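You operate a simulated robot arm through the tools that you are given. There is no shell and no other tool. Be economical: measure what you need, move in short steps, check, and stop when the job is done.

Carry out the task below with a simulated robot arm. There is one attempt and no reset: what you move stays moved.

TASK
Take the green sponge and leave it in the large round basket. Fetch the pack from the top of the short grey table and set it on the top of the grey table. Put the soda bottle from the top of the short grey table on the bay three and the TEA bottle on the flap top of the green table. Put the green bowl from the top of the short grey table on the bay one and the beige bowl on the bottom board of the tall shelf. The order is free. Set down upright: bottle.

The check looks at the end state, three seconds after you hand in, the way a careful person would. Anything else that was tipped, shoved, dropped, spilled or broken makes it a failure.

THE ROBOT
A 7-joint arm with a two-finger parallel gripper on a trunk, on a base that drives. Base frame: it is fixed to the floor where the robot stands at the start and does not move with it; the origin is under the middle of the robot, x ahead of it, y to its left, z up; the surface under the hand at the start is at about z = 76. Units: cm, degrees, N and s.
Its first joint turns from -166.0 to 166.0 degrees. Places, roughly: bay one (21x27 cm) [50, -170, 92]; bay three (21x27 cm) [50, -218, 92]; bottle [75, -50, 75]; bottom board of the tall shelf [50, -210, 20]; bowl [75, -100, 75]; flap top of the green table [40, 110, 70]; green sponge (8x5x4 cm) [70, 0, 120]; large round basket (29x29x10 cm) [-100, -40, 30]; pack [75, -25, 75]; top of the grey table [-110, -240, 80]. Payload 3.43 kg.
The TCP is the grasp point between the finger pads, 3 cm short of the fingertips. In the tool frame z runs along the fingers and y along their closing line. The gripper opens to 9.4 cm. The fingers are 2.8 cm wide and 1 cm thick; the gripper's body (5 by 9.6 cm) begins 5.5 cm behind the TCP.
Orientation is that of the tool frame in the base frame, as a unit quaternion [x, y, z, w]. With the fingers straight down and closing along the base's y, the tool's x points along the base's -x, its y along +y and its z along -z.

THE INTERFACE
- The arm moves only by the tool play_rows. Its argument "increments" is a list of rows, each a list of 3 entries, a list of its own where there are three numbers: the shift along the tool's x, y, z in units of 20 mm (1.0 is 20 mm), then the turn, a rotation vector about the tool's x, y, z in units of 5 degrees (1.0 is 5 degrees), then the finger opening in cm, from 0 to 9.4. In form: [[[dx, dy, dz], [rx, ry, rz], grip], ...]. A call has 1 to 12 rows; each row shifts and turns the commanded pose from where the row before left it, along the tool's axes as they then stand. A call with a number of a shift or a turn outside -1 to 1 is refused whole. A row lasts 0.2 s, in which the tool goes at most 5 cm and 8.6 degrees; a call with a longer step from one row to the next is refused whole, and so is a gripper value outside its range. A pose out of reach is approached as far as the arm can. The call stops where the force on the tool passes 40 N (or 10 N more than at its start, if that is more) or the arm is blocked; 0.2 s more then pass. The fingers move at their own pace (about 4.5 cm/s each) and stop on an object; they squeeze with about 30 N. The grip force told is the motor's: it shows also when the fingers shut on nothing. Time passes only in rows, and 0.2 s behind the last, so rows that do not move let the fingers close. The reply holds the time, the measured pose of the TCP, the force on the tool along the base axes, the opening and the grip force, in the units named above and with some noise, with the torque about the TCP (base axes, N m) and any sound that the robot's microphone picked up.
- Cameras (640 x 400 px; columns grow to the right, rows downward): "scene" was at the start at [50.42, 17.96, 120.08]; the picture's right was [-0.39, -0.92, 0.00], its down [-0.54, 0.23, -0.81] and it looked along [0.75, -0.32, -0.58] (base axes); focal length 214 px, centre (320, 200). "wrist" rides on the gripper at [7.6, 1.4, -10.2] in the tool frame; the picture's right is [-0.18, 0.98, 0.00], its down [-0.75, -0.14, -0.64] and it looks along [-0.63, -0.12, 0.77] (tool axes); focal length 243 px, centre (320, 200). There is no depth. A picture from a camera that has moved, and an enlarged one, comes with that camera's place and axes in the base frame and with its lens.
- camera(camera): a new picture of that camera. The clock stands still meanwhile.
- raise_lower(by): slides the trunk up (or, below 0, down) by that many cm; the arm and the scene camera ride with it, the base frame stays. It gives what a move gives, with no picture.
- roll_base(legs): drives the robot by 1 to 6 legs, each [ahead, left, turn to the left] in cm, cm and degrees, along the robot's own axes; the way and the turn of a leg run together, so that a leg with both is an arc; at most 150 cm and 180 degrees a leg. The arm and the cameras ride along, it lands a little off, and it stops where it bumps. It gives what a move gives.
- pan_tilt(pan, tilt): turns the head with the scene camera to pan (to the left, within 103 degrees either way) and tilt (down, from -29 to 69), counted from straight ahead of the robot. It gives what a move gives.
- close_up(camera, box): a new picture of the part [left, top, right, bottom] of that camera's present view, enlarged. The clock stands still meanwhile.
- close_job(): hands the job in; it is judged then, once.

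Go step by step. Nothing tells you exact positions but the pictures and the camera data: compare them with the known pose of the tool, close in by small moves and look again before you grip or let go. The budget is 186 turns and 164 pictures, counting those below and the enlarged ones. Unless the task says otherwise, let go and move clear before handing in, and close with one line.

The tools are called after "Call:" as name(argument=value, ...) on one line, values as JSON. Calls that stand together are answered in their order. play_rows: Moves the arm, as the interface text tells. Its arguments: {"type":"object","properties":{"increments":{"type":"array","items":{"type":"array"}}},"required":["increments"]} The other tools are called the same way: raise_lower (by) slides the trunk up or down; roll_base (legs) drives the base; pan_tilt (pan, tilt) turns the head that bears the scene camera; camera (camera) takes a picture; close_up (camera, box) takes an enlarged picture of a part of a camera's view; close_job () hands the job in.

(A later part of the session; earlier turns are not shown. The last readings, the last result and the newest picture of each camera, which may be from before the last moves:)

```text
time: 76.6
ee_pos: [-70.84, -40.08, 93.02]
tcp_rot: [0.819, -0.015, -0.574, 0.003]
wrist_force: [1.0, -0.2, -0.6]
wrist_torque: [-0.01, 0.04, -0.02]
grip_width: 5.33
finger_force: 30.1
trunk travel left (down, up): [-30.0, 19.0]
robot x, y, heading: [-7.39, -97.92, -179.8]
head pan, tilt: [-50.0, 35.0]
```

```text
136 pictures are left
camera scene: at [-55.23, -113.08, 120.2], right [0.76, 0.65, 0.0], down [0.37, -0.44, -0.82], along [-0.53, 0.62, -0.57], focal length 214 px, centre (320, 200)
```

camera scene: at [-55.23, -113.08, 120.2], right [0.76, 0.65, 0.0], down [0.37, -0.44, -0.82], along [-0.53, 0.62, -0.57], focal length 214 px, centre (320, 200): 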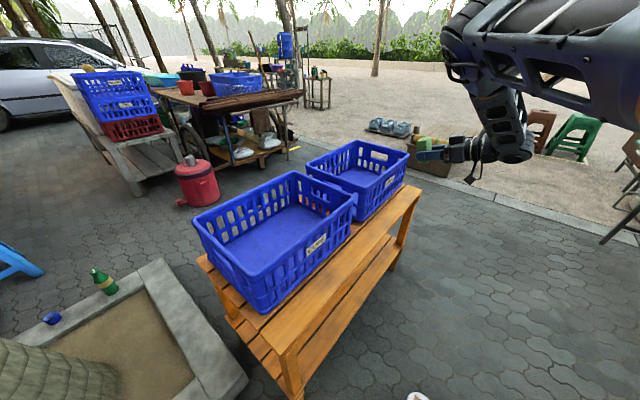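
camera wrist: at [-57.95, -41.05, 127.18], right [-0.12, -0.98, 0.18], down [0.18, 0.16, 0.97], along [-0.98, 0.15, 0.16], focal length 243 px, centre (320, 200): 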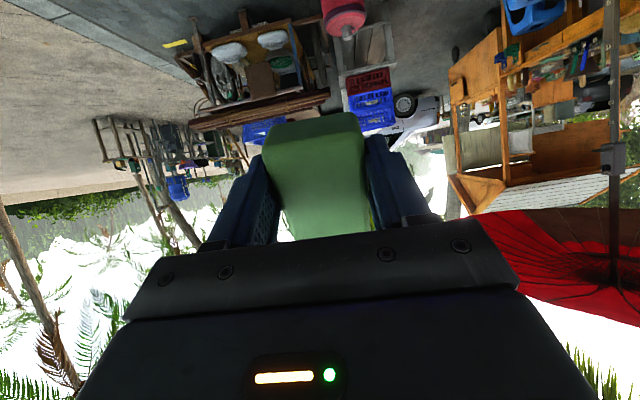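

The hand is now pitched 70° in front of the bench. I retract a little, lower the trunk and then the hand to basket height.

Call:
play_rows(increments=[[[0.342, 0, -0.94], [0, 0, 0], 3], [[0.342, 0, -0.94], [0, 0, 0], 3], [[0.342, 0, -0.94], [0, 0, 0], 3]])

Call:
raise_lower(by=-30)

Call:
play_rows(increments=[[[0.94, 0, 0.342], [0, 0, 0], 3], [[0.94, 0, 0.342], [0, 0, 0], 3], [[0.94, 0, 0.342], [0, 0, 0], 3], [[0.94, 0, 0.342], [0, 0, 0], 3], [[0.94, 0, 0.342], [0, 0, 0], 3], [[0.94, 0, 0.342], [0, 0, 0], 3], [[0.94, 0, 0.342], [0, 0, 0], 3], [[0.94, 0, 0.342], [0, 0, 0], 3]])

Call:
camera(camera="wrist")

Call:
camera(camera="scene")

```text
time: 77.4
ee_pos: [-64.78, -40.23, 93.01]
tcp_rot: [0.818, -0.016, -0.575, 0.002]
wrist_force: [0.8, -0.2, -0.4]
wrist_torque: [-0.02, -0.02, 0.03]
grip_width: 5.34
finger_force: 30.3
trunk travel left (down, up): [-30.0, 19.0]
robot x, y, heading: [-7.71, -97.7, -179.5]
head pan, tilt: [-50.0, 35.0]
```

```text
time: 80.4
ee_pos: [-64.82, -40.19, 62.98]
tcp_rot: [0.818, -0.016, -0.574, 0.002]
wrist_force: [-0.1, -0.6, 0.2]
wrist_torque: [-0.04, -0.02, 0.01]
grip_width: 5.33
finger_force: 30.0
trunk travel left (down, up): [0.0, 49.0]
robot x, y, heading: [-7.7, -97.94, -179.9]
head pan, tilt: [-50.0, 35.0]
```

```text
time: 82.2
ee_pos: [-64.86, -40.52, 46.96]
tcp_rot: [0.818, -0.016, -0.575, 0.001]
wrist_force: [0.5, 0.4, 0.1]
wrist_torque: [-0.01, 0.03, 0.01]
grip_width: 5.34
finger_force: 29.7
trunk travel left (down, up): [0.0, 49.0]
robot x, y, heading: [-7.63, -98.07, -179.7]
head pan, tilt: [-50.0, 35.0]
```

```text
135 pictures are left
camera wrist: at [-52.56, -42.33, 43.3], right [-0.09, -0.98, 0.19], down [0.35, 0.15, 0.92], along [-0.93, 0.15, 0.33], focal length 243 px, centre (320, 200)
```

wrist: 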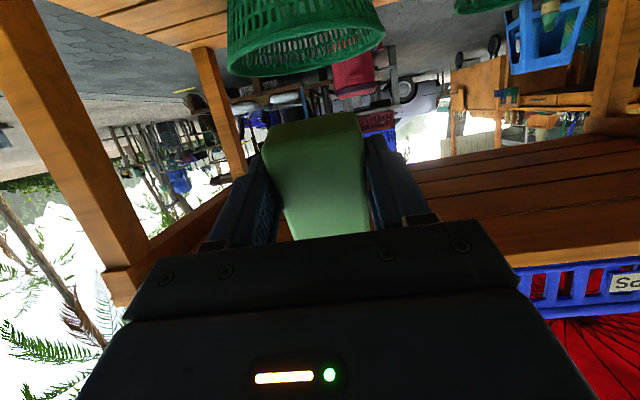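

```text
134 pictures are left
camera scene: at [-55.21, -113.08, 90.21], right [0.76, 0.65, 0.0], down [0.37, -0.44, -0.82], along [-0.53, 0.63, -0.57], focal length 214 px, centre (320, 200)
```

scene: 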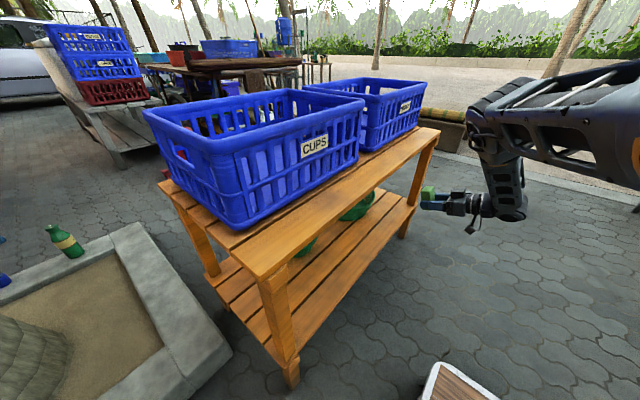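

The basket rim is at z≈33, centred near (-100, -37.5); the sponge clears it. I drive in 20 cm and look again.

Call:
roll_base(legs=[[18, 0, 0]])

Call:
camera(camera="wrist")

Call:
camera(camera="scene")

```text
time: 83.7
ee_pos: [-83.27, -40.64, 46.81]
tcp_rot: [0.819, -0.015, -0.574, 0.002]
wrist_force: [-0.2, -0.7, 1.0]
wrist_torque: [0.0, 0.0, 0.02]
grip_width: 5.33
finger_force: 30.6
trunk travel left (down, up): [0.0, 49.0]
robot x, y, heading: [-25.82, -97.9, -180.1]
head pan, tilt: [-50.0, 35.0]
```

```text
133 pictures are left
camera wrist: at [-70.92, -42.48, 43.32], right [-0.09, -0.98, 0.19], down [0.35, 0.15, 0.92], along [-0.93, 0.15, 0.33], focal length 243 px, centre (320, 200)
```

wrist: 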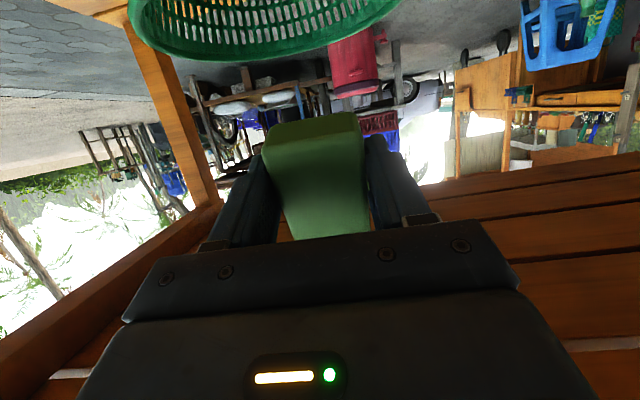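

```text
132 pictures are left
camera scene: at [-73.51, -113.22, 90.2], right [0.76, 0.65, 0.0], down [0.37, -0.44, -0.82], along [-0.53, 0.62, -0.57], focal length 214 px, centre (320, 200)
```

scene: 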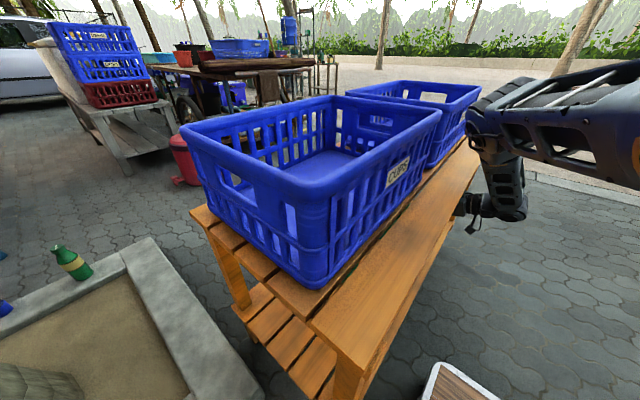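

The upright wrist section leans forward at 70° pitch and would approach the crate; I pitch the tool to level so it stands clear, and raise a bit.

Call:
play_rows(increments=[[[-0.2, 0, 0], [0, -0.8, 0], 3], [[-0.2, 0, 0], [0, -0.8, 0], 3], [[-0.2, 0, 0], [0, -0.8, 0], 3], [[-0.2, -0.3, 0], [0, -0.8, 0], 3], [[-0.2, -0.3, 0], [0, -0.8, 0], 3], [[0, -0.3, 0], [0, 0, 0], 3]])

Call:
camera(camera="wrist")

Call:
close_up(camera="scene", box=[400, 50, 640, 250])

```text
time: 85.1
ee_pos: [-83.62, -38.74, 48.74]
tcp_rot: [-0.706, 0.015, 0.708, 0.0]
wrist_force: [-1.0, -1.5, -0.6]
wrist_torque: [0.0, 0.02, 0.02]
grip_width: 5.29
finger_force: 29.9
trunk travel left (down, up): [0.0, 49.0]
robot x, y, heading: [-25.86, -98.26, -179.5]
head pan, tilt: [-50.0, 35.0]
```

```text
131 pictures are left
camera wrist: at [-73.34, -40.64, 41.27], right [-0.02, -0.98, 0.2], down [0.65, 0.14, 0.75], along [-0.76, 0.15, 0.63], focal length 243 px, centre (320, 200)
```

wrist: 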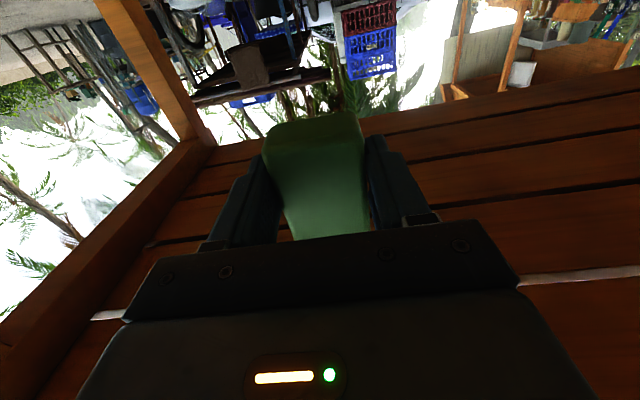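

```text
2.00 times, centred on (520, 150) of scene
camera zoom: at [-73.51, -113.23, 90.2], right [0.76, 0.65, 0.0], down [0.37, -0.44, -0.82], along [-0.53, 0.62, -0.57], focal length 429 px, centre (-80, 300)
```

zoom: 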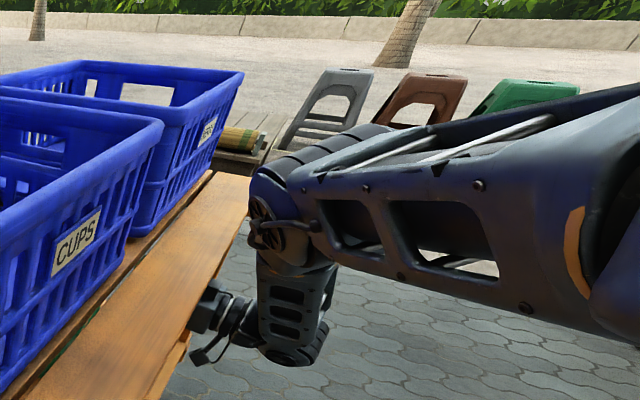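

Level, the wrist's upright part would meet the board edge about 5 cm further in. Tilting the tool 25° upward leans it back and gives enough depth; I do that first.

Call:
play_rows(increments=[[[-0.22, 0, 0], [0, -1, 0], 3], [[-0.22, 0, 0], [0, -1, 0], 3], [[-0.22, 0, 0], [0, -1, 0], 3], [[-0.22, 0, 0], [0, -1, 0], 3], [[-0.22, 0, 0], [0, -1, 0], 3], [[0, 0, 0], [0, 0, 0], 3]])

Call:
close_up(camera="scene", box=[400, 50, 640, 250])

Call:
camera(camera="wrist")

```text
time: 86.5
ee_pos: [-83.32, -38.74, 50.92]
tcp_rot: [-0.536, 0.015, 0.844, 0.004]
wrist_force: [-0.1, 0.3, -0.8]
wrist_torque: [-0.03, -0.02, 0.0]
grip_width: 5.31
finger_force: 29.5
trunk travel left (down, up): [0.0, 49.0]
robot x, y, heading: [-25.56, -97.87, -179.8]
head pan, tilt: [-50.0, 35.0]
```

```text
2.00 times, centred on (520, 150) of scene
camera zoom: at [-73.51, -113.22, 90.2], right [0.76, 0.65, 0.0], down [0.37, -0.44, -0.82], along [-0.53, 0.62, -0.57], focal length 429 px, centre (-80, 300)
```

zoom: 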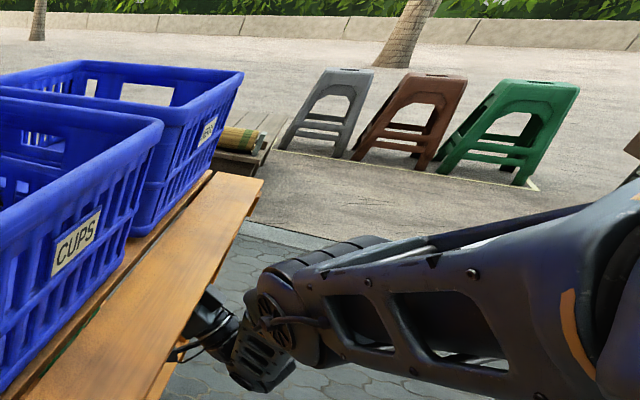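

```text
128 pictures are left
camera wrist: at [-77.11, -40.58, 39.81], right [0.05, -0.98, 0.19], down [0.91, 0.13, 0.41], along [-0.42, 0.15, 0.89], focal length 243 px, centre (320, 200)
```

wrist: 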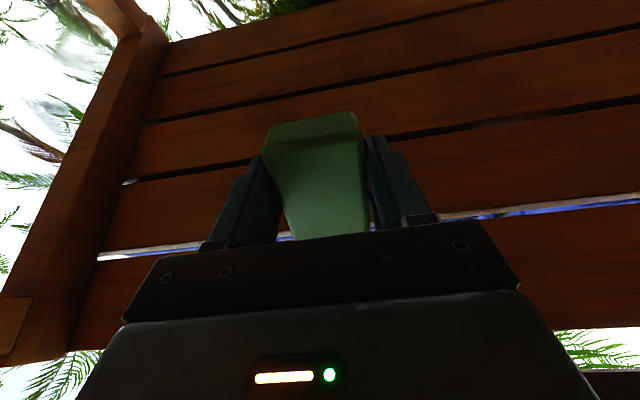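

Good clearance now. I push in 10 cm with the arm.

Call:
play_rows(increments=[[[0.32, 0, 0.68], [0, 0, 0], 3], [[0.32, 0, 0.68], [0, 0, 0], 3], [[0.32, 0, 0.68], [0, 0, 0], 3], [[0.32, 0, 0.68], [0, 0, 0], 3], [[0.32, 0, 0.68], [0, 0, 0], 3], [[0.32, 0, 0.68], [0, 0, 0], 3], [[0, 0, 0], [0, 0, 0], 3]])

Call:
close_up(camera="scene", box=[400, 50, 640, 250])

Call:
camera(camera="wrist")

```text
time: 88.1
ee_pos: [-91.43, -39.03, 51.01]
tcp_rot: [-0.537, 0.019, 0.843, 0.007]
wrist_force: [-0.2, 0.4, -1.0]
wrist_torque: [-0.04, -0.01, -0.01]
grip_width: 5.35
finger_force: 30.0
out of reach, approached as far as the arm can: row 6
trunk travel left (down, up): [0.0, 49.0]
robot x, y, heading: [-25.72, -97.77, -179.5]
head pan, tilt: [-50.0, 35.0]
```

```text
2.00 times, centred on (520, 150) of scene
camera zoom: at [-73.32, -113.27, 90.21], right [0.76, 0.65, 0.0], down [0.37, -0.44, -0.82], along [-0.53, 0.62, -0.57], focal length 429 px, centre (-80, 300)
```

zoom: 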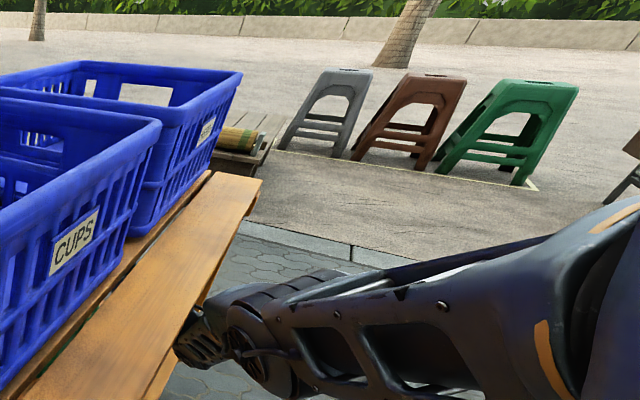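

```text
126 pictures are left
camera wrist: at [-85.31, -40.92, 39.88], right [0.05, -0.98, 0.19], down [0.9, 0.12, 0.41], along [-0.42, 0.15, 0.89], focal length 243 px, centre (320, 200)
```

wrist: 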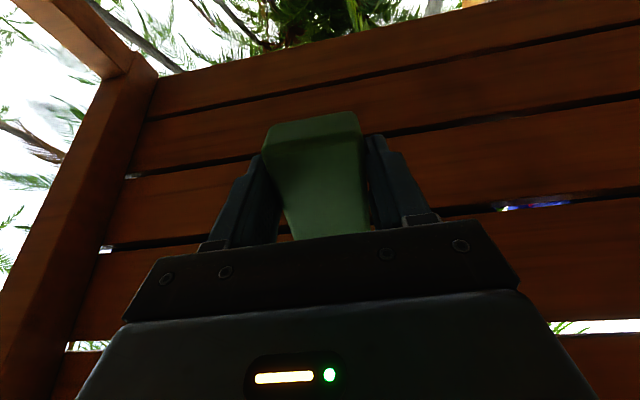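

I edge in 3 cm more with the base and release the sponge over the basket.

Call:
roll_base(legs=[[3.5, 0, 0]])

Call:
play_rows(increments=[[[0, 0, 0], [0, 0, 0], 8], [[0, 0, 0], [0, 0, 0], 8], [[0, 0, 0], [0, 0, 0], 8], [[0, 0, 0], [0, 0, 0], 8], [[0, 0, 0], [0, 0, 0], 8]])

Call:
camera(camera="wrist")

```text
time: 88.8
ee_pos: [-91.29, -38.67, 50.69]
tcp_rot: [-0.539, 0.024, 0.842, 0.01]
wrist_force: [0.2, 0.3, -0.1]
wrist_torque: [0.0, 0.01, -0.01]
grip_width: 5.32
finger_force: 30.1
trunk travel left (down, up): [0.0, 49.0]
robot x, y, heading: [-26.0, -98.24, -179.5]
head pan, tilt: [-50.0, 35.0]
stopped in leg 1: the robot was blocked; the commanded pose is now the measured one
```

```text
time: 90.0
ee_pos: [-91.3, -38.78, 50.59]
tcp_rot: [-0.539, 0.024, 0.842, 0.009]
wrist_force: [0.1, -0.3, 0.0]
wrist_torque: [0.01, 0.02, -0.01]
grip_width: 8.02
finger_force: 0.1
trunk travel left (down, up): [0.0, 49.0]
robot x, y, heading: [-26.03, -98.35, -179.8]
head pan, tilt: [-50.0, 35.0]
```

```text
125 pictures are left
camera wrist: at [-85.08, -40.79, 39.63], right [0.04, -0.98, 0.2], down [0.9, 0.12, 0.41], along [-0.43, 0.16, 0.89], focal length 243 px, centre (320, 200)
```

wrist: 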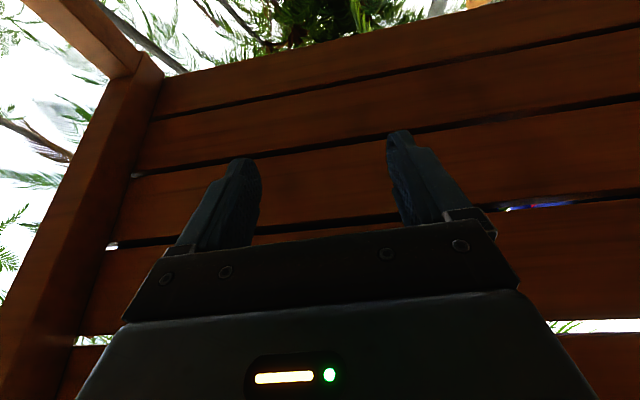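

The sponge is released. I withdraw the way I came and look into the basket.

Call:
play_rows(increments=[[[-0.32, 0, -0.68], [0, 0, 0], 8], [[-0.32, 0, -0.68], [0, 0, 0], 8], [[-0.32, 0, -0.68], [0, 0, 0], 8], [[-0.32, 0, -0.68], [0, 0, 0], 8], [[-0.32, 0, -0.68], [0, 0, 0], 8], [[-0.32, 0, -0.68], [0, 0, 0], 8]])

Call:
roll_base(legs=[[-18, 0, 0]])

Call:
play_rows(increments=[[[0, 0, 0], [0, 1, 0], 8], [[0, 0, 0], [0, 1, 0], 8], [[0, 0, 0], [0, 1, 0], 8], [[0, 0, 0], [0, 1, 0], 8], [[0, 0, 0], [0, 1, 0], 8], [[0, 0, 0], [0, 1, 0], 8], [[0, 0, 0], [0, 1, 0], 8], [[0, 0, 0], [0, 1, 0], 8], [[0, 0, 0], [0, 1, 0], 8], [[0, 0, 0], [0, 1, 0], 8]])

Call:
camera(camera="wrist")

```text
time: 91.5
ee_pos: [-82.39, -39.2, 50.84]
tcp_rot: [-0.539, 0.024, 0.842, 0.01]
wrist_force: [0.0, -1.4, 0.2]
wrist_torque: [-0.02, -0.01, -0.03]
grip_width: 8.0
finger_force: 0.1
trunk travel left (down, up): [0.0, 49.0]
robot x, y, heading: [-26.12, -97.82, -179.7]
head pan, tilt: [-50.0, 35.0]
```

```text
time: 93.0
ee_pos: [-64.0, -39.04, 50.82]
tcp_rot: [-0.539, 0.023, 0.842, 0.009]
wrist_force: [0.1, 0.2, 0.3]
wrist_torque: [-0.01, -0.01, 0.01]
grip_width: 8.0
finger_force: 0.0
trunk travel left (down, up): [0.0, 49.0]
robot x, y, heading: [-7.76, -98.13, -179.6]
head pan, tilt: [-50.0, 35.0]
```

```text
time: 95.2
ee_pos: [-64.14, -39.03, 50.64]
tcp_rot: [0.845, -0.026, -0.534, 0.001]
wrist_force: [-0.5, -0.1, 0.9]
wrist_torque: [-0.04, -0.01, -0.02]
grip_width: 8.01
finger_force: 0.0
trunk travel left (down, up): [0.0, 49.0]
robot x, y, heading: [-7.91, -98.05, -179.8]
head pan, tilt: [-50.0, 35.0]
```

```text
124 pictures are left
camera wrist: at [-51.46, -41.14, 48.32], right [-0.12, -0.97, 0.2], down [0.26, 0.16, 0.95], along [-0.96, 0.17, 0.24], focal length 243 px, centre (320, 200)
```

wrist: 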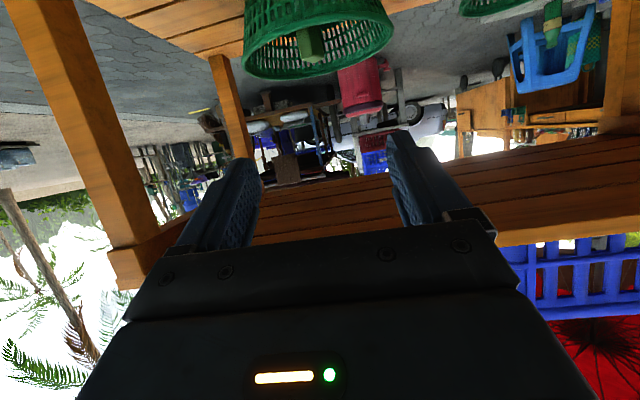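

Call:
close_up(camera="wrist", box=[220, 0, 420, 125])

Call:
raise_lower(by=30)

Call:
play_rows(increments=[[[-0.9, 0, -0.4], [0, 1, 0], 8], [[-0.9, 0, -0.4], [0, 1, 0], 8], [[-0.9, 0, -0.4], [0, 1, 0], 8], [[-0.9, 0, -0.4], [0, 1, 0], 8], [[-0.9, 0, -0.4], [0, 1, 0], 8], [[-0.9, 0, -0.4], [0, 1, 0], 8], [[-0.9, 0, -0.4], [0, 1, 0], 8], [[-0.9, 0, -0.4], [0, 1, 0], 8], [[-0.9, 0, -0.4], [0, 1, 0], 8], [[-0.9, 0, -0.4], [0, 1, 0], 8], [[-0.9, 0, -0.4], [0, 1, 0], 8], [[-0.9, 0, -0.4], [0, 1, 0], 8]])

```text
3.20 times, centred on (320, 62) of wrist
camera zoom: at [-51.46, -41.14, 48.32], right [-0.12, -0.97, 0.2], down [0.26, 0.16, 0.95], along [-0.96, 0.17, 0.24], focal length 776 px, centre (320, 640)
```

zoom: 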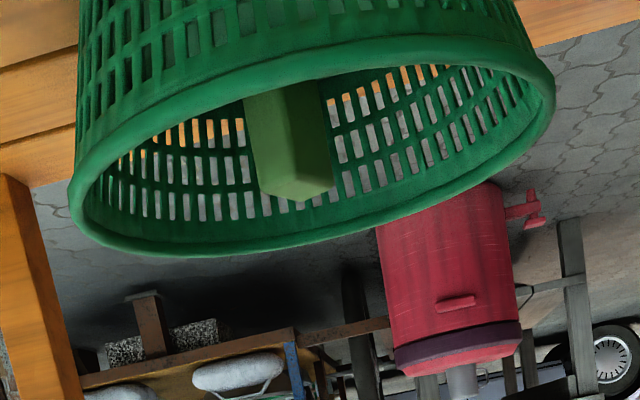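

```text
time: 98.2
ee_pos: [-64.17, -39.05, 80.64]
tcp_rot: [0.845, -0.025, -0.535, 0.002]
wrist_force: [0.4, 0.8, -0.4]
wrist_torque: [-0.02, 0.01, 0.01]
grip_width: 8.0
finger_force: 0.0
trunk travel left (down, up): [-30.0, 19.0]
robot x, y, heading: [-8.02, -97.93, -179.7]
head pan, tilt: [-50.0, 35.0]
```

```text
time: 100.8
ee_pos: [-74.97, -37.99, 100.57]
tcp_rot: [0.999, -0.021, -0.041, 0.014]
wrist_force: [0.3, 0.9, -0.3]
wrist_torque: [0.0, 0.02, 0.03]
grip_width: 8.01
finger_force: 0.1
trunk travel left (down, up): [-30.0, 19.0]
robot x, y, heading: [-8.02, -98.22, -179.7]
head pan, tilt: [-50.0, 35.0]
```

The sponge stands inside the large basket. Next come the things on the low table: I raise the hand, drive back beside it and turn left to face it.

Call:
raise_lower(by=19)

Call:
roll_base(legs=[[0, -90, 0], [0, 0, 180]])

Call:
pan_tilt(pan=-40, tilt=40)

Call:
camera(camera="scene")

Call:
camera(camera="wrist")

```text
time: 102.8
ee_pos: [-74.85, -38.08, 119.68]
tcp_rot: [0.999, -0.022, -0.042, 0.013]
wrist_force: [0.2, 0.1, 0.1]
wrist_torque: [0.0, 0.0, 0.02]
grip_width: 8.02
finger_force: 0.1
trunk travel left (down, up): [-49.0, 0.0]
robot x, y, heading: [-7.59, -97.78, -179.7]
head pan, tilt: [-50.0, 35.0]
```

```text
time: 114.9
ee_pos: [57.59, -67.24, 119.8]
tcp_rot: [0.02, 0.999, 0.013, 0.042]
wrist_force: [0.1, -0.3, 0.4]
wrist_torque: [0.01, 0.03, 0.03]
grip_width: 7.99
finger_force: 0.1
trunk travel left (down, up): [-49.0, 0.0]
robot x, y, heading: [-9.2, -7.08, 0.2]
head pan, tilt: [-50.0, 35.0]
```

```text
time: 115.6
ee_pos: [57.51, -67.29, 119.65]
tcp_rot: [0.02, 0.999, 0.014, 0.042]
wrist_force: [-0.4, -0.1, 0.6]
wrist_torque: [0.0, -0.01, 0.02]
grip_width: 8.02
finger_force: 0.1
trunk travel left (down, up): [-49.0, 0.0]
robot x, y, heading: [-9.57, -7.03, 0.1]
head pan, tilt: [-40.0, 40.0]
```

```text
122 pictures are left
camera scene: at [39.24, 8.89, 138.45], right [-0.64, -0.77, 0.0], down [-0.49, 0.41, -0.77], along [0.59, -0.49, -0.64], focal length 214 px, centre (320, 200)
```

scene: 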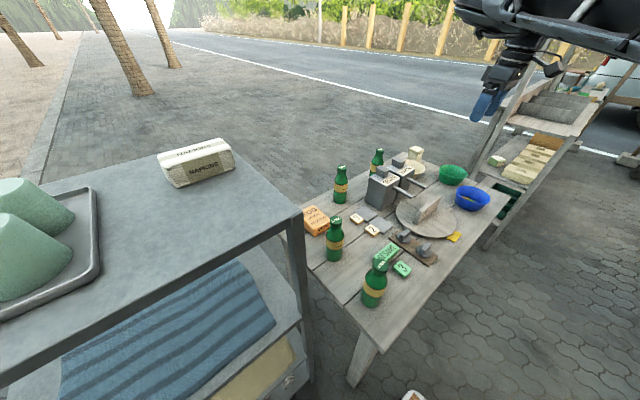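

```text
121 pictures are left
camera wrist: at [49.26, -65.72, 129.31], right [0.22, 0.97, 0.04], down [0.69, -0.19, 0.7], along [0.69, -0.12, -0.71], focal length 243 px, centre (320, 200)
```

wrist: 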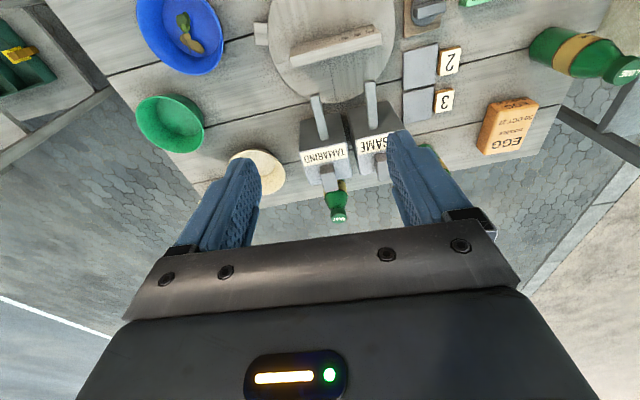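

Call:
close_up(camera="scene", box=[280, 130, 504, 310])

Call:
close_up(camera="scene", box=[480, 40, 640, 260])

```text
2.22 times, centred on (392, 220) of scene
camera zoom: at [39.24, 8.89, 138.45], right [-0.64, -0.77, 0.0], down [-0.49, 0.41, -0.77], along [0.59, -0.49, -0.64], focal length 477 px, centre (160, 156)
```

zoom: 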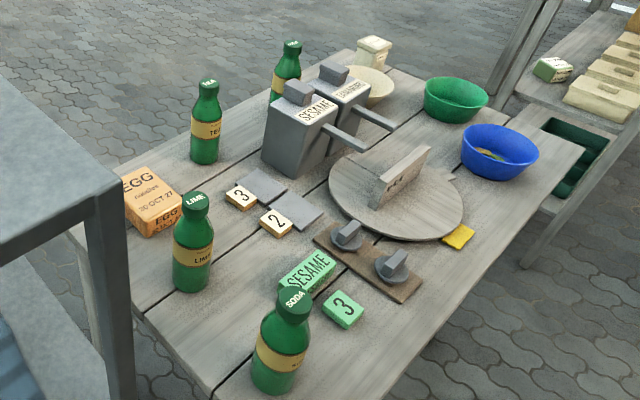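

```text
1.82 times, centred on (560, 150) of scene
camera zoom: at [39.24, 8.89, 138.45], right [-0.64, -0.77, 0.0], down [-0.49, 0.41, -0.77], along [0.59, -0.49, -0.64], focal length 390 px, centre (-116, 291)
```

zoom: 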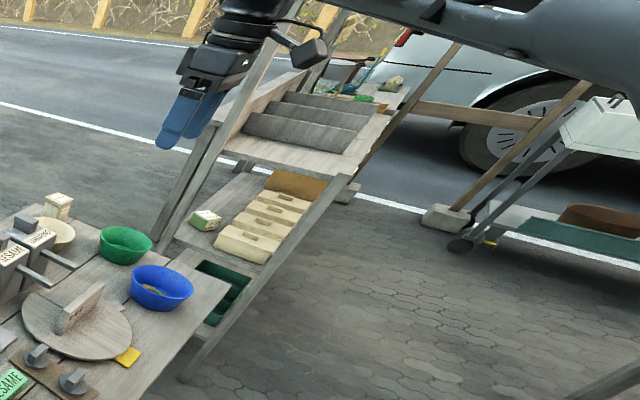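

I can read the bottles: SODA at about (52, -21.7), TEA at (90.6, -45), EGG pack at (85.5, -27), green bowl (66.5, -99.5), beige bowl (81.5, -88). I start with the SODA: shift the base left so it lies to the right of the robot, and bring the hand over it.

Call:
roll_base(legs=[[0, 20, 0]])

Call:
play_rows(increments=[[[0.2, 1, 0], [0.3, 0.96, 0], 6], [[0.2, 1, 0], [0, 0, 0], 6], [[0.2, 1, 0], [0, 0, 0], 6], [[0.2, 1, 0], [0, 0, 0], 6], [[0.2, 1, 0], [0, 0, 0], 6], [[0.2, 1, 0], [0, 0, 0], 6], [[0.2, 1, 0], [0, 0, 0], 6], [[0.2, 1, 0], [0, 0, 0], 6], [[0.2, 1, 0], [0, 0, 0], 6], [[0.2, 1, 0], [0, 0, 0], 6], [[0.2, 1, 0], [0, 0, 0], 6], [[0.2, 1, 0], [0, 0, 0], 6]])

Call:
camera(camera="wrist")

Call:
camera(camera="scene")

```text
time: 117.2
ee_pos: [57.54, -46.8, 119.69]
tcp_rot: [0.02, 0.999, 0.014, 0.042]
wrist_force: [0.1, 0.2, -0.3]
wrist_torque: [0.05, 0.01, -0.04]
grip_width: 8.02
finger_force: 0.1
trunk travel left (down, up): [-49.0, 0.0]
robot x, y, heading: [-9.45, 13.16, 0.6]
head pan, tilt: [-40.0, 40.0]
```

```text
time: 119.8
ee_pos: [53.63, -22.72, 119.69]
tcp_rot: [0.019, 1.0, 0.002, 0.0]
wrist_force: [-0.4, -0.6, 0.6]
wrist_torque: [-0.02, 0.01, 0.01]
grip_width: 5.98
finger_force: 0.0
trunk travel left (down, up): [-49.0, 0.0]
robot x, y, heading: [-9.59, 12.77, 0.3]
head pan, tilt: [-40.0, 40.0]
```

```text
118 pictures are left
camera wrist: at [46.21, -20.94, 130.02], right [0.22, 0.97, 0.0], down [0.75, -0.17, 0.64], along [0.63, -0.14, -0.77], focal length 243 px, centre (320, 200)
```

wrist: 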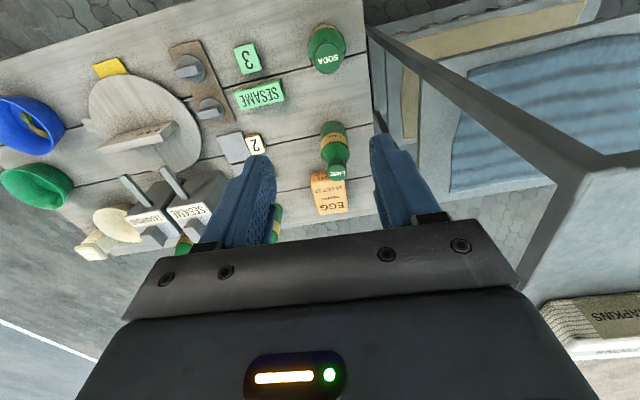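

```text
117 pictures are left
camera scene: at [39.08, 29.21, 138.45], right [-0.64, -0.77, 0.0], down [-0.5, 0.41, -0.77], along [0.59, -0.49, -0.64], focal length 214 px, centre (320, 200)
```

scene: 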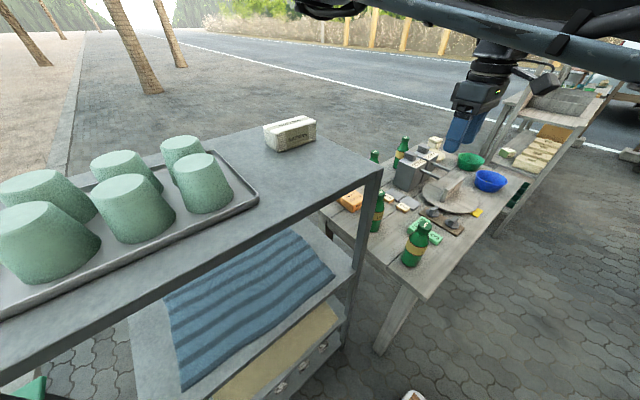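

Call:
pan_tilt(pan=-62, tilt=15)

Call:
camera(camera="scene")

Call:
close_up(camera="scene", box=[240, 120, 420, 260])

```text
time: 120.7
ee_pos: [53.72, -22.66, 119.71]
tcp_rot: [0.02, 1.0, 0.002, 0.001]
wrist_force: [-0.2, 0.5, 0.0]
wrist_torque: [-0.01, 0.01, 0.02]
grip_width: 6.02
finger_force: 0.0
trunk travel left (down, up): [-49.0, 0.0]
robot x, y, heading: [-9.8, 12.86, 0.6]
head pan, tilt: [-62.0, 15.0]
```

```text
116 pictures are left
camera scene: at [36.97, 26.46, 142.39], right [-0.88, -0.48, 0.0], down [-0.12, 0.23, -0.97], along [0.46, -0.85, -0.26], focal length 214 px, centre (320, 200)
```

scene: 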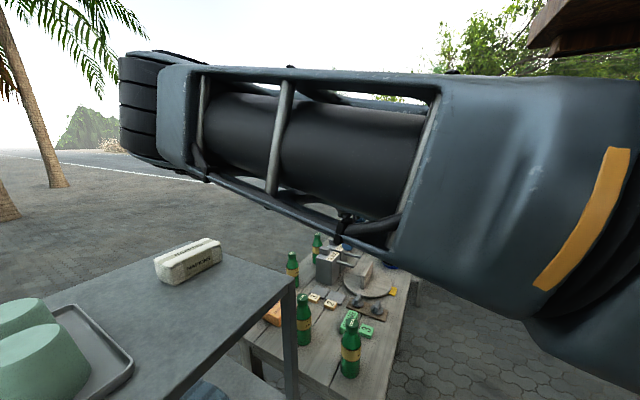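

```text
2.86 times, centred on (330, 190) of scene
camera zoom: at [36.97, 26.46, 142.39], right [-0.88, -0.48, 0.0], down [-0.12, 0.23, -0.97], along [0.46, -0.85, -0.26], focal length 613 px, centre (291, 229)
```

zoom: 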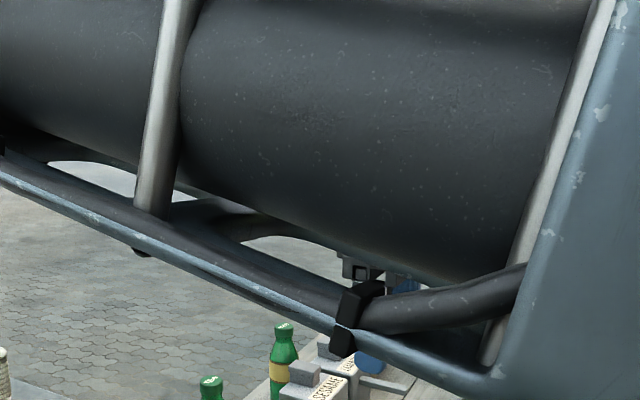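

The arm hides the shelf from here, so I'll study it when I get there. Now I align over the SODA (52, -21, top ≈95) and go down partway.

Call:
play_rows(increments=[[[0.8, 0.85, 0], [0, 0, 0], 6], [[0, 0, 1], [0, 0, 0], 6], [[0, 0, 1], [0, 0, 0], 6], [[0, 0, 1], [0, 0, 0], 6], [[0, 0, 1], [0, 0, 0], 6], [[0, 0, 1], [0, 0, 0], 6], [[0, 0, 1], [0, 0, 0], 6], [[0, 0, 1], [0, 0, 0], 6], [[0, 0, 1], [0, 0, 0], 6], [[0, 0, 1], [0, 0, 0], 6]])

Call:
pan_tilt(pan=-42, tilt=35)

Call:
camera(camera="wrist")

Call:
camera(camera="scene")

```text
time: 122.9
ee_pos: [52.26, -20.75, 101.77]
tcp_rot: [0.018, 1.0, 0.002, 0.0]
wrist_force: [0.7, 0.2, 0.8]
wrist_torque: [-0.01, -0.01, -0.02]
grip_width: 6.01
finger_force: 0.1
trunk travel left (down, up): [-49.0, 0.0]
robot x, y, heading: [-9.92, 12.69, 0.5]
head pan, tilt: [-62.0, 15.0]
```

```text
time: 123.8
ee_pos: [52.15, -20.88, 101.71]
tcp_rot: [0.018, 1.0, 0.002, 0.0]
wrist_force: [-0.4, 0.0, 0.6]
wrist_torque: [-0.04, -0.01, 0.0]
grip_width: 6.01
finger_force: 0.0
trunk travel left (down, up): [-49.0, 0.0]
robot x, y, heading: [-9.61, 12.81, 0.3]
head pan, tilt: [-42.0, 35.0]
```

```text
114 pictures are left
camera wrist: at [44.79, -19.21, 112.06], right [0.22, 0.98, 0.0], down [0.75, -0.17, 0.64], along [0.63, -0.14, -0.77], focal length 243 px, centre (320, 200)
```

wrist: 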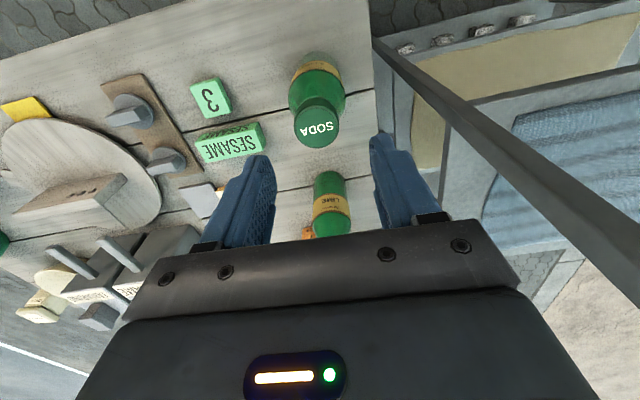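

```text
113 pictures are left
camera scene: at [39.11, 28.82, 139.21], right [-0.66, -0.75, 0.0], down [-0.43, 0.38, -0.82], along [0.61, -0.54, -0.57], focal length 214 px, centre (320, 200)
```

scene: 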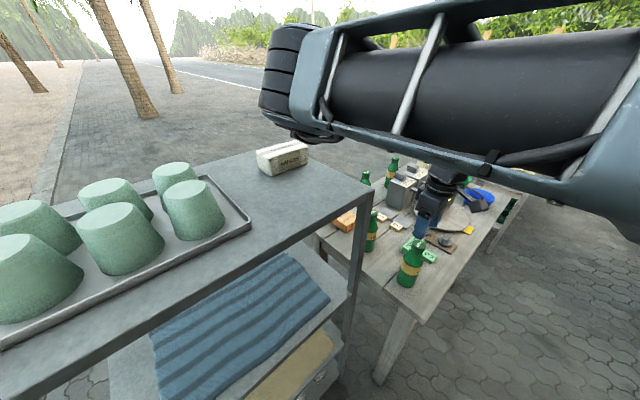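

Before going lower I check where the big forearm block is relative to the high table.

Call:
pan_tilt(pan=-20, tilt=10)

Call:
camera(camera="scene")

Call:
pan_tilt(pan=20, tilt=10)

Call:
camera(camera="scene")

```text
time: 124.7
ee_pos: [52.09, -20.89, 101.8]
tcp_rot: [0.019, 1.0, 0.002, 0.0]
wrist_force: [0.2, 0.2, 0.1]
wrist_torque: [-0.02, 0.01, 0.0]
grip_width: 6.0
finger_force: 0.1
trunk travel left (down, up): [-49.0, 0.0]
robot x, y, heading: [-9.65, 12.78, 0.3]
head pan, tilt: [-20.0, 10.0]
```

```text
112 pictures are left
camera scene: at [41.28, 31.55, 143.21], right [-0.34, -0.94, 0.0], down [-0.16, 0.06, -0.98], along [0.93, -0.33, -0.17], focal length 214 px, centre (320, 200)
```

scene: 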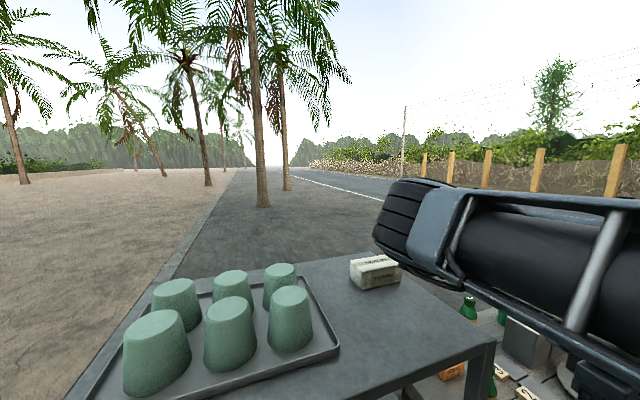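

```text
time: 125.7
ee_pos: [52.1, -20.88, 101.65]
tcp_rot: [0.02, 1.0, 0.002, 0.0]
wrist_force: [-0.3, 1.1, -0.5]
wrist_torque: [-0.01, 0.02, -0.01]
grip_width: 5.99
finger_force: 0.0
trunk travel left (down, up): [-49.0, 0.0]
robot x, y, heading: [-9.65, 12.93, 0.5]
head pan, tilt: [20.0, 10.0]
```

```text
111 pictures are left
camera scene: at [41.23, 37.91, 143.21], right [0.35, -0.94, 0.0], down [-0.16, -0.06, -0.98], along [0.92, 0.34, -0.17], focal length 214 px, centre (320, 200)
```

scene: 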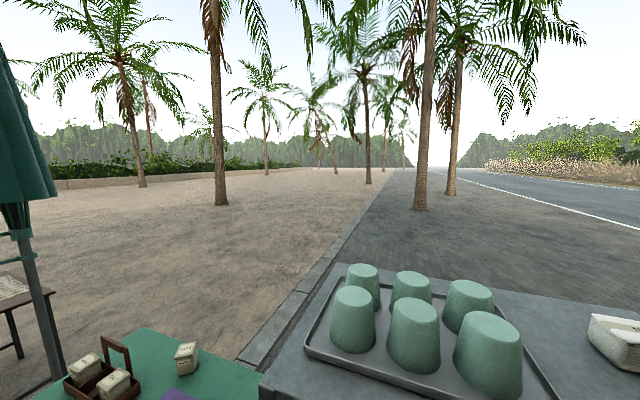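

The forearm block sits about 31 cm to the left of the arm's line and would come down on the high table. So I lift, and re-place the robot so that the arm points to the upper left (about +25°), which keeps the block clear in front of the table.

Call:
play_rows(increments=[[[0, 0, -1], [0, 0, 0], 6], [[0, 0, -1], [0, 0, 0], 6], [[0, 0, -1], [0, 0, 0], 6], [[0, 0, -1], [0, 0, 0], 6], [[0, 0, -1], [0, 0, 0], 6], [[0, 0, -1], [0, 0, 0], 6], [[0, 0, -1], [0, 0, 0], 6], [[0, 0, -1], [0, 0, 0], 6]])

Call:
roll_base(legs=[[-2, -63.6, 0], [0, 0, 53.3]])

Call:
pan_tilt(pan=-60, tilt=30)

Call:
camera(camera="scene")

Call:
camera(camera="wrist")

```text
time: 127.5
ee_pos: [51.96, -21.09, 117.68]
tcp_rot: [0.019, 1.0, 0.002, 0.0]
wrist_force: [0.1, 0.3, -0.4]
wrist_torque: [0.02, 0.03, -0.01]
grip_width: 6.01
finger_force: 0.1
trunk travel left (down, up): [-49.0, 0.0]
robot x, y, heading: [-9.58, 12.34, 0.5]
head pan, tilt: [20.0, 10.0]
```

```text
time: 133.5
ee_pos: [52.54, -20.05, 117.74]
tcp_rot: [-0.446, 0.895, 0.001, 0.0]
wrist_force: [0.4, -0.5, 0.2]
wrist_torque: [-0.02, -0.01, -0.01]
grip_width: 6.01
finger_force: 0.0
trunk travel left (down, up): [-49.0, 0.0]
robot x, y, heading: [-11.1, -50.74, 55.7]
head pan, tilt: [20.0, 10.0]
```

```text
time: 135.1
ee_pos: [52.55, -19.91, 117.72]
tcp_rot: [-0.445, 0.895, 0.001, 0.0]
wrist_force: [-0.2, -0.1, -0.6]
wrist_torque: [0.04, 0.02, 0.02]
grip_width: 5.99
finger_force: 0.0
trunk travel left (down, up): [-49.0, 0.0]
robot x, y, heading: [-10.35, -51.32, 55.6]
head pan, tilt: [-60.0, 30.0]
```

```text
110 pictures are left
camera scene: at [4.62, -5.03, 139.98], right [-0.08, -1.0, 0.0], down [-0.5, 0.04, -0.87], along [0.86, -0.07, -0.5], focal length 214 px, centre (320, 200)
```

scene: 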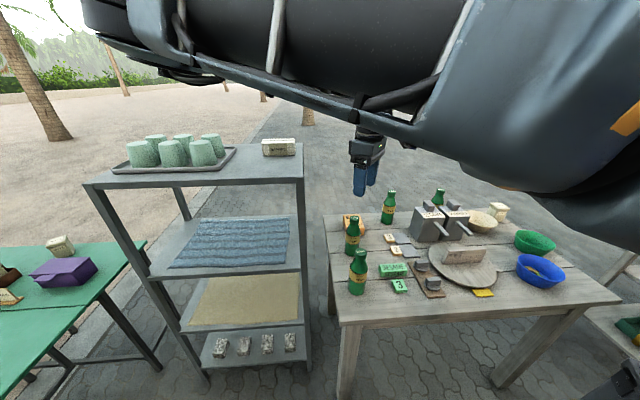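

```text
109 pictures are left
camera wrist: at [47.02, -25.29, 127.99], right [-0.67, 0.74, 0.0], down [0.57, 0.52, 0.64], along [0.47, 0.43, -0.77], focal length 243 px, centre (320, 200)
```

wrist: 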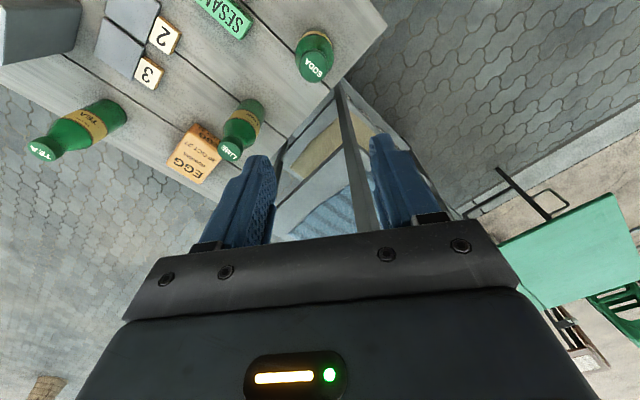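

The SODA is at (52.1, -21.3) with all the arm clear of the high table. I align and lower onto its neck.

Call:
play_rows(increments=[[[0.64, -0.23, 0], [0, 0, 0], 7], [[0, 0, 1], [0, 0, 0], 7], [[0, 0, 1], [0, 0, 0], 7], [[0, 0, 1], [0, 0, 0], 7], [[0, 0, 1], [0, 0, 0], 7], [[0, 0, 1], [0, 0, 0], 7], [[0, 0, 1], [0, 0, 0], 7], [[0, 0, 1], [0, 0, 0], 7], [[0, 0, 1], [0, 0, 0], 7], [[0, 0, 1], [0, 0, 0], 7]])

Call:
close_up(camera="scene", box=[280, 160, 440, 320])

Call:
camera(camera="wrist")

```text
time: 137.2
ee_pos: [52.2, -21.39, 99.46]
tcp_rot: [-0.445, 0.895, 0.001, 0.0]
wrist_force: [-0.6, -0.1, 0.5]
wrist_torque: [0.0, -0.01, -0.05]
grip_width: 6.99
finger_force: 0.1
trunk travel left (down, up): [-49.0, 0.0]
robot x, y, heading: [-10.47, -50.99, 55.5]
head pan, tilt: [-60.0, 30.0]
```

```text
2.50 times, centred on (360, 240) of scene
camera zoom: at [4.61, -5.03, 139.99], right [-0.08, -1.0, 0.0], down [-0.5, 0.04, -0.87], along [0.86, -0.07, -0.5], focal length 536 px, centre (220, 100)
```

zoom: 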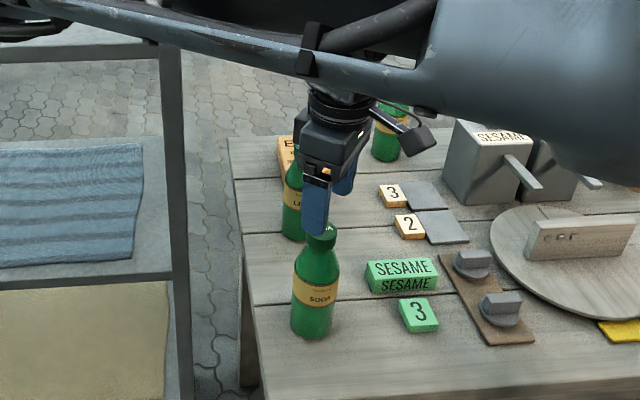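

```text
107 pictures are left
camera wrist: at [46.67, -26.69, 109.82], right [-0.67, 0.74, 0.0], down [0.57, 0.52, 0.64], along [0.47, 0.43, -0.77], focal length 243 px, centre (320, 200)
```

wrist: 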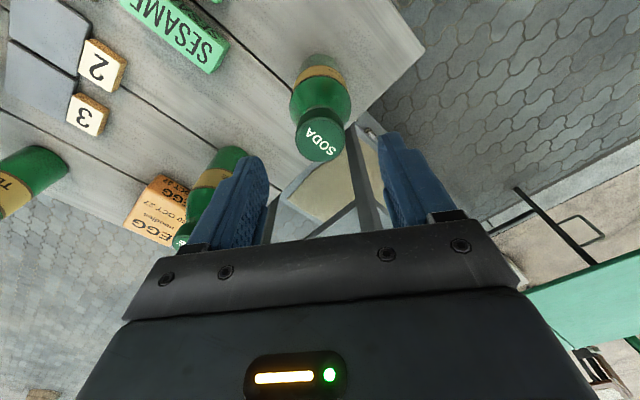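

Centred. Down 8 cm more and grip the neck.

Call:
play_rows(increments=[[[0, 0, 0.8], [0, 0, 0], 7], [[0, 0, 0.8], [0, 0, 0], 7], [[0, 0, 0.8], [0, 0, 0], 7], [[0, 0, 0.8], [0, 0, 0], 7], [[0, 0, 0.5], [0, 0, 0], 7], [[0, 0, 0], [0, 0, 0], 7]])

Call:
close_up(camera="scene", box=[280, 160, 440, 320])

Call:
camera(camera="wrist")

```text
time: 138.7
ee_pos: [52.14, -21.37, 92.14]
tcp_rot: [-0.446, 0.895, 0.002, 0.0]
wrist_force: [0.1, -0.5, 0.0]
wrist_torque: [-0.04, -0.03, 0.0]
grip_width: 7.02
finger_force: 0.0
trunk travel left (down, up): [-49.0, 0.0]
robot x, y, heading: [-10.44, -51.18, 55.8]
head pan, tilt: [-60.0, 30.0]
```

```text
2.50 times, centred on (360, 240) of scene
camera zoom: at [4.62, -5.03, 139.98], right [-0.08, -1.0, 0.0], down [-0.5, 0.04, -0.87], along [0.86, -0.07, -0.5], focal length 536 px, centre (220, 100)
```

zoom: 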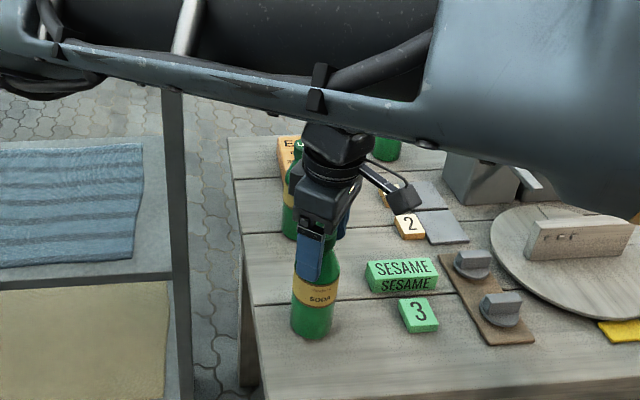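

```text
105 pictures are left
camera wrist: at [46.53, -26.61, 102.54], right [-0.67, 0.74, 0.0], down [0.57, 0.52, 0.64], along [0.47, 0.43, -0.77], focal length 243 px, centre (320, 200)
```

wrist: 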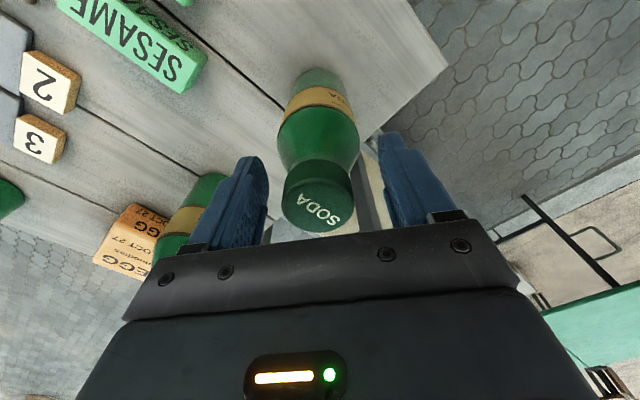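

Call:
play_rows(increments=[[[0, 0, 0.2], [0, 0, 0], 7], [[0, 0, 0], [0, 0, 0], 1.5], [[0, 0, 0], [0, 0, 0], 1.5], [[0, 0, 0], [0, 0, 0], 1.5], [[0, 0, 0], [0, 0, 0], 1.5], [[0, 0, 0], [0, 0, 0], 1.5], [[0, 0, 0], [0, 0, 0], 1.5], [[0, 0, -0.2], [0, 0, 0], 1.5], [[0, 0, -0.2], [0, 0, 0], 1.5], [[0, 0, -0.3], [0, 0, 0], 1.5], [[0, 0, -0.4], [0, 0, 0], 1.5]])

Call:
close_up(camera="scene", box=[280, 160, 440, 320])

```text
time: 141.1
ee_pos: [52.2, -21.28, 93.97]
tcp_rot: [-0.445, 0.895, 0.001, 0.0]
wrist_force: [-1.0, 0.0, -3.5]
wrist_torque: [-0.01, -0.01, 0.0]
grip_width: 4.36
finger_force: 29.9
trunk travel left (down, up): [-49.0, 0.0]
robot x, y, heading: [-10.53, -51.21, 55.5]
head pan, tilt: [-60.0, 30.0]
```

```text
2.50 times, centred on (360, 240) of scene
camera zoom: at [4.63, -5.03, 139.97], right [-0.08, -1.0, 0.0], down [-0.5, 0.04, -0.87], along [0.86, -0.07, -0.5], focal length 536 px, centre (220, 100)
```

zoom: 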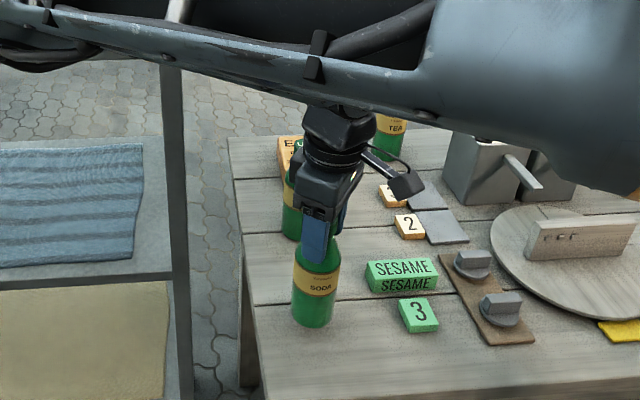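

The SODA is lifted (about 3.5 N). I raise it well clear and turn right to face the tall shelf for a good look.

Call:
play_rows(increments=[[[0, 0, -1], [0, 0, 0], 1.5], [[0, 0, -1], [0, 0, 0], 1.5], [[0, 0, -1], [0, 0, 0], 1.5], [[0, 0, -1], [0, 0, 0], 1.5], [[0, 0, -1], [0, 0, 0], 1.5], [[0, 0, -1], [0, 0, 0], 1.5], [[0, 0, -1], [0, 0, 0], 1.5], [[0, 0, -1], [0, 0, 0], 1.5], [[0, 0, -1], [0, 0, 0], 1.5], [[0, 0, -1], [0, 0, 0], 1.5], [[0, 0, -1], [0, 0, 0], 1.5], [[0, 0, -1], [0, 0, 0], 1.5]])

Call:
play_rows(increments=[[[0, 0, -1], [0, 0, 0], 1.5], [[0, 0, -1], [0, 0, 0], 1.5], [[0, 0, -1], [0, 0, 0], 1.5]])

Call:
roll_base(legs=[[0, 0, -117]])

Call:
pan_tilt(pan=0, tilt=20)

Call:
camera(camera="scene")

```text
time: 143.7
ee_pos: [52.14, -21.31, 118.14]
tcp_rot: [-0.445, 0.895, 0.001, -0.002]
wrist_force: [-0.2, -0.9, -3.2]
wrist_torque: [0.01, 0.03, -0.03]
grip_width: 4.41
finger_force: 29.6
trunk travel left (down, up): [-49.0, 0.0]
robot x, y, heading: [-10.78, -51.11, 55.8]
head pan, tilt: [-60.0, 30.0]
```

```text
time: 144.4
ee_pos: [52.05, -21.49, 124.01]
tcp_rot: [-0.446, 0.895, 0.002, -0.001]
wrist_force: [0.1, -0.8, -3.0]
wrist_torque: [-0.03, 0.02, 0.01]
grip_width: 4.41
finger_force: 30.1
trunk travel left (down, up): [-49.0, 0.0]
robot x, y, heading: [-10.48, -51.1, 55.6]
head pan, tilt: [-60.0, 30.0]
```

```text
time: 149.7
ee_pos: [-12.71, -120.69, 123.99]
tcp_rot: [0.531, 0.847, 0.001, 0.001]
wrist_force: [-0.4, 0.4, -3.3]
wrist_torque: [0.01, 0.02, 0.01]
grip_width: 4.39
finger_force: 30.3
trunk travel left (down, up): [-49.0, 0.0]
robot x, y, heading: [-10.41, -51.15, -61.5]
head pan, tilt: [-60.0, 30.0]
```

```text
time: 151.0
ee_pos: [-12.66, -120.66, 123.93]
tcp_rot: [0.531, 0.847, 0.001, 0.001]
wrist_force: [0.2, -0.4, -3.3]
wrist_torque: [0.02, 0.0, 0.02]
grip_width: 4.36
finger_force: 29.9
trunk travel left (down, up): [-49.0, 0.0]
robot x, y, heading: [-10.72, -51.15, -61.7]
head pan, tilt: [0.0, 20.0]
```

```text
103 pictures are left
camera scene: at [32.92, -86.37, 141.58], right [-0.88, -0.48, 0.0], down [-0.16, 0.3, -0.94], along [0.45, -0.83, -0.34], focal length 214 px, centre (320, 200)
```

scene: 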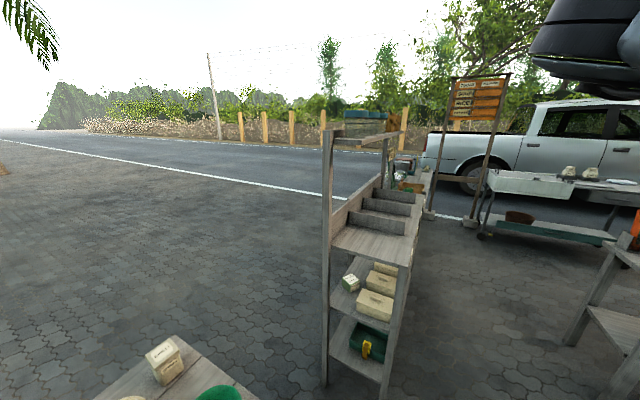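

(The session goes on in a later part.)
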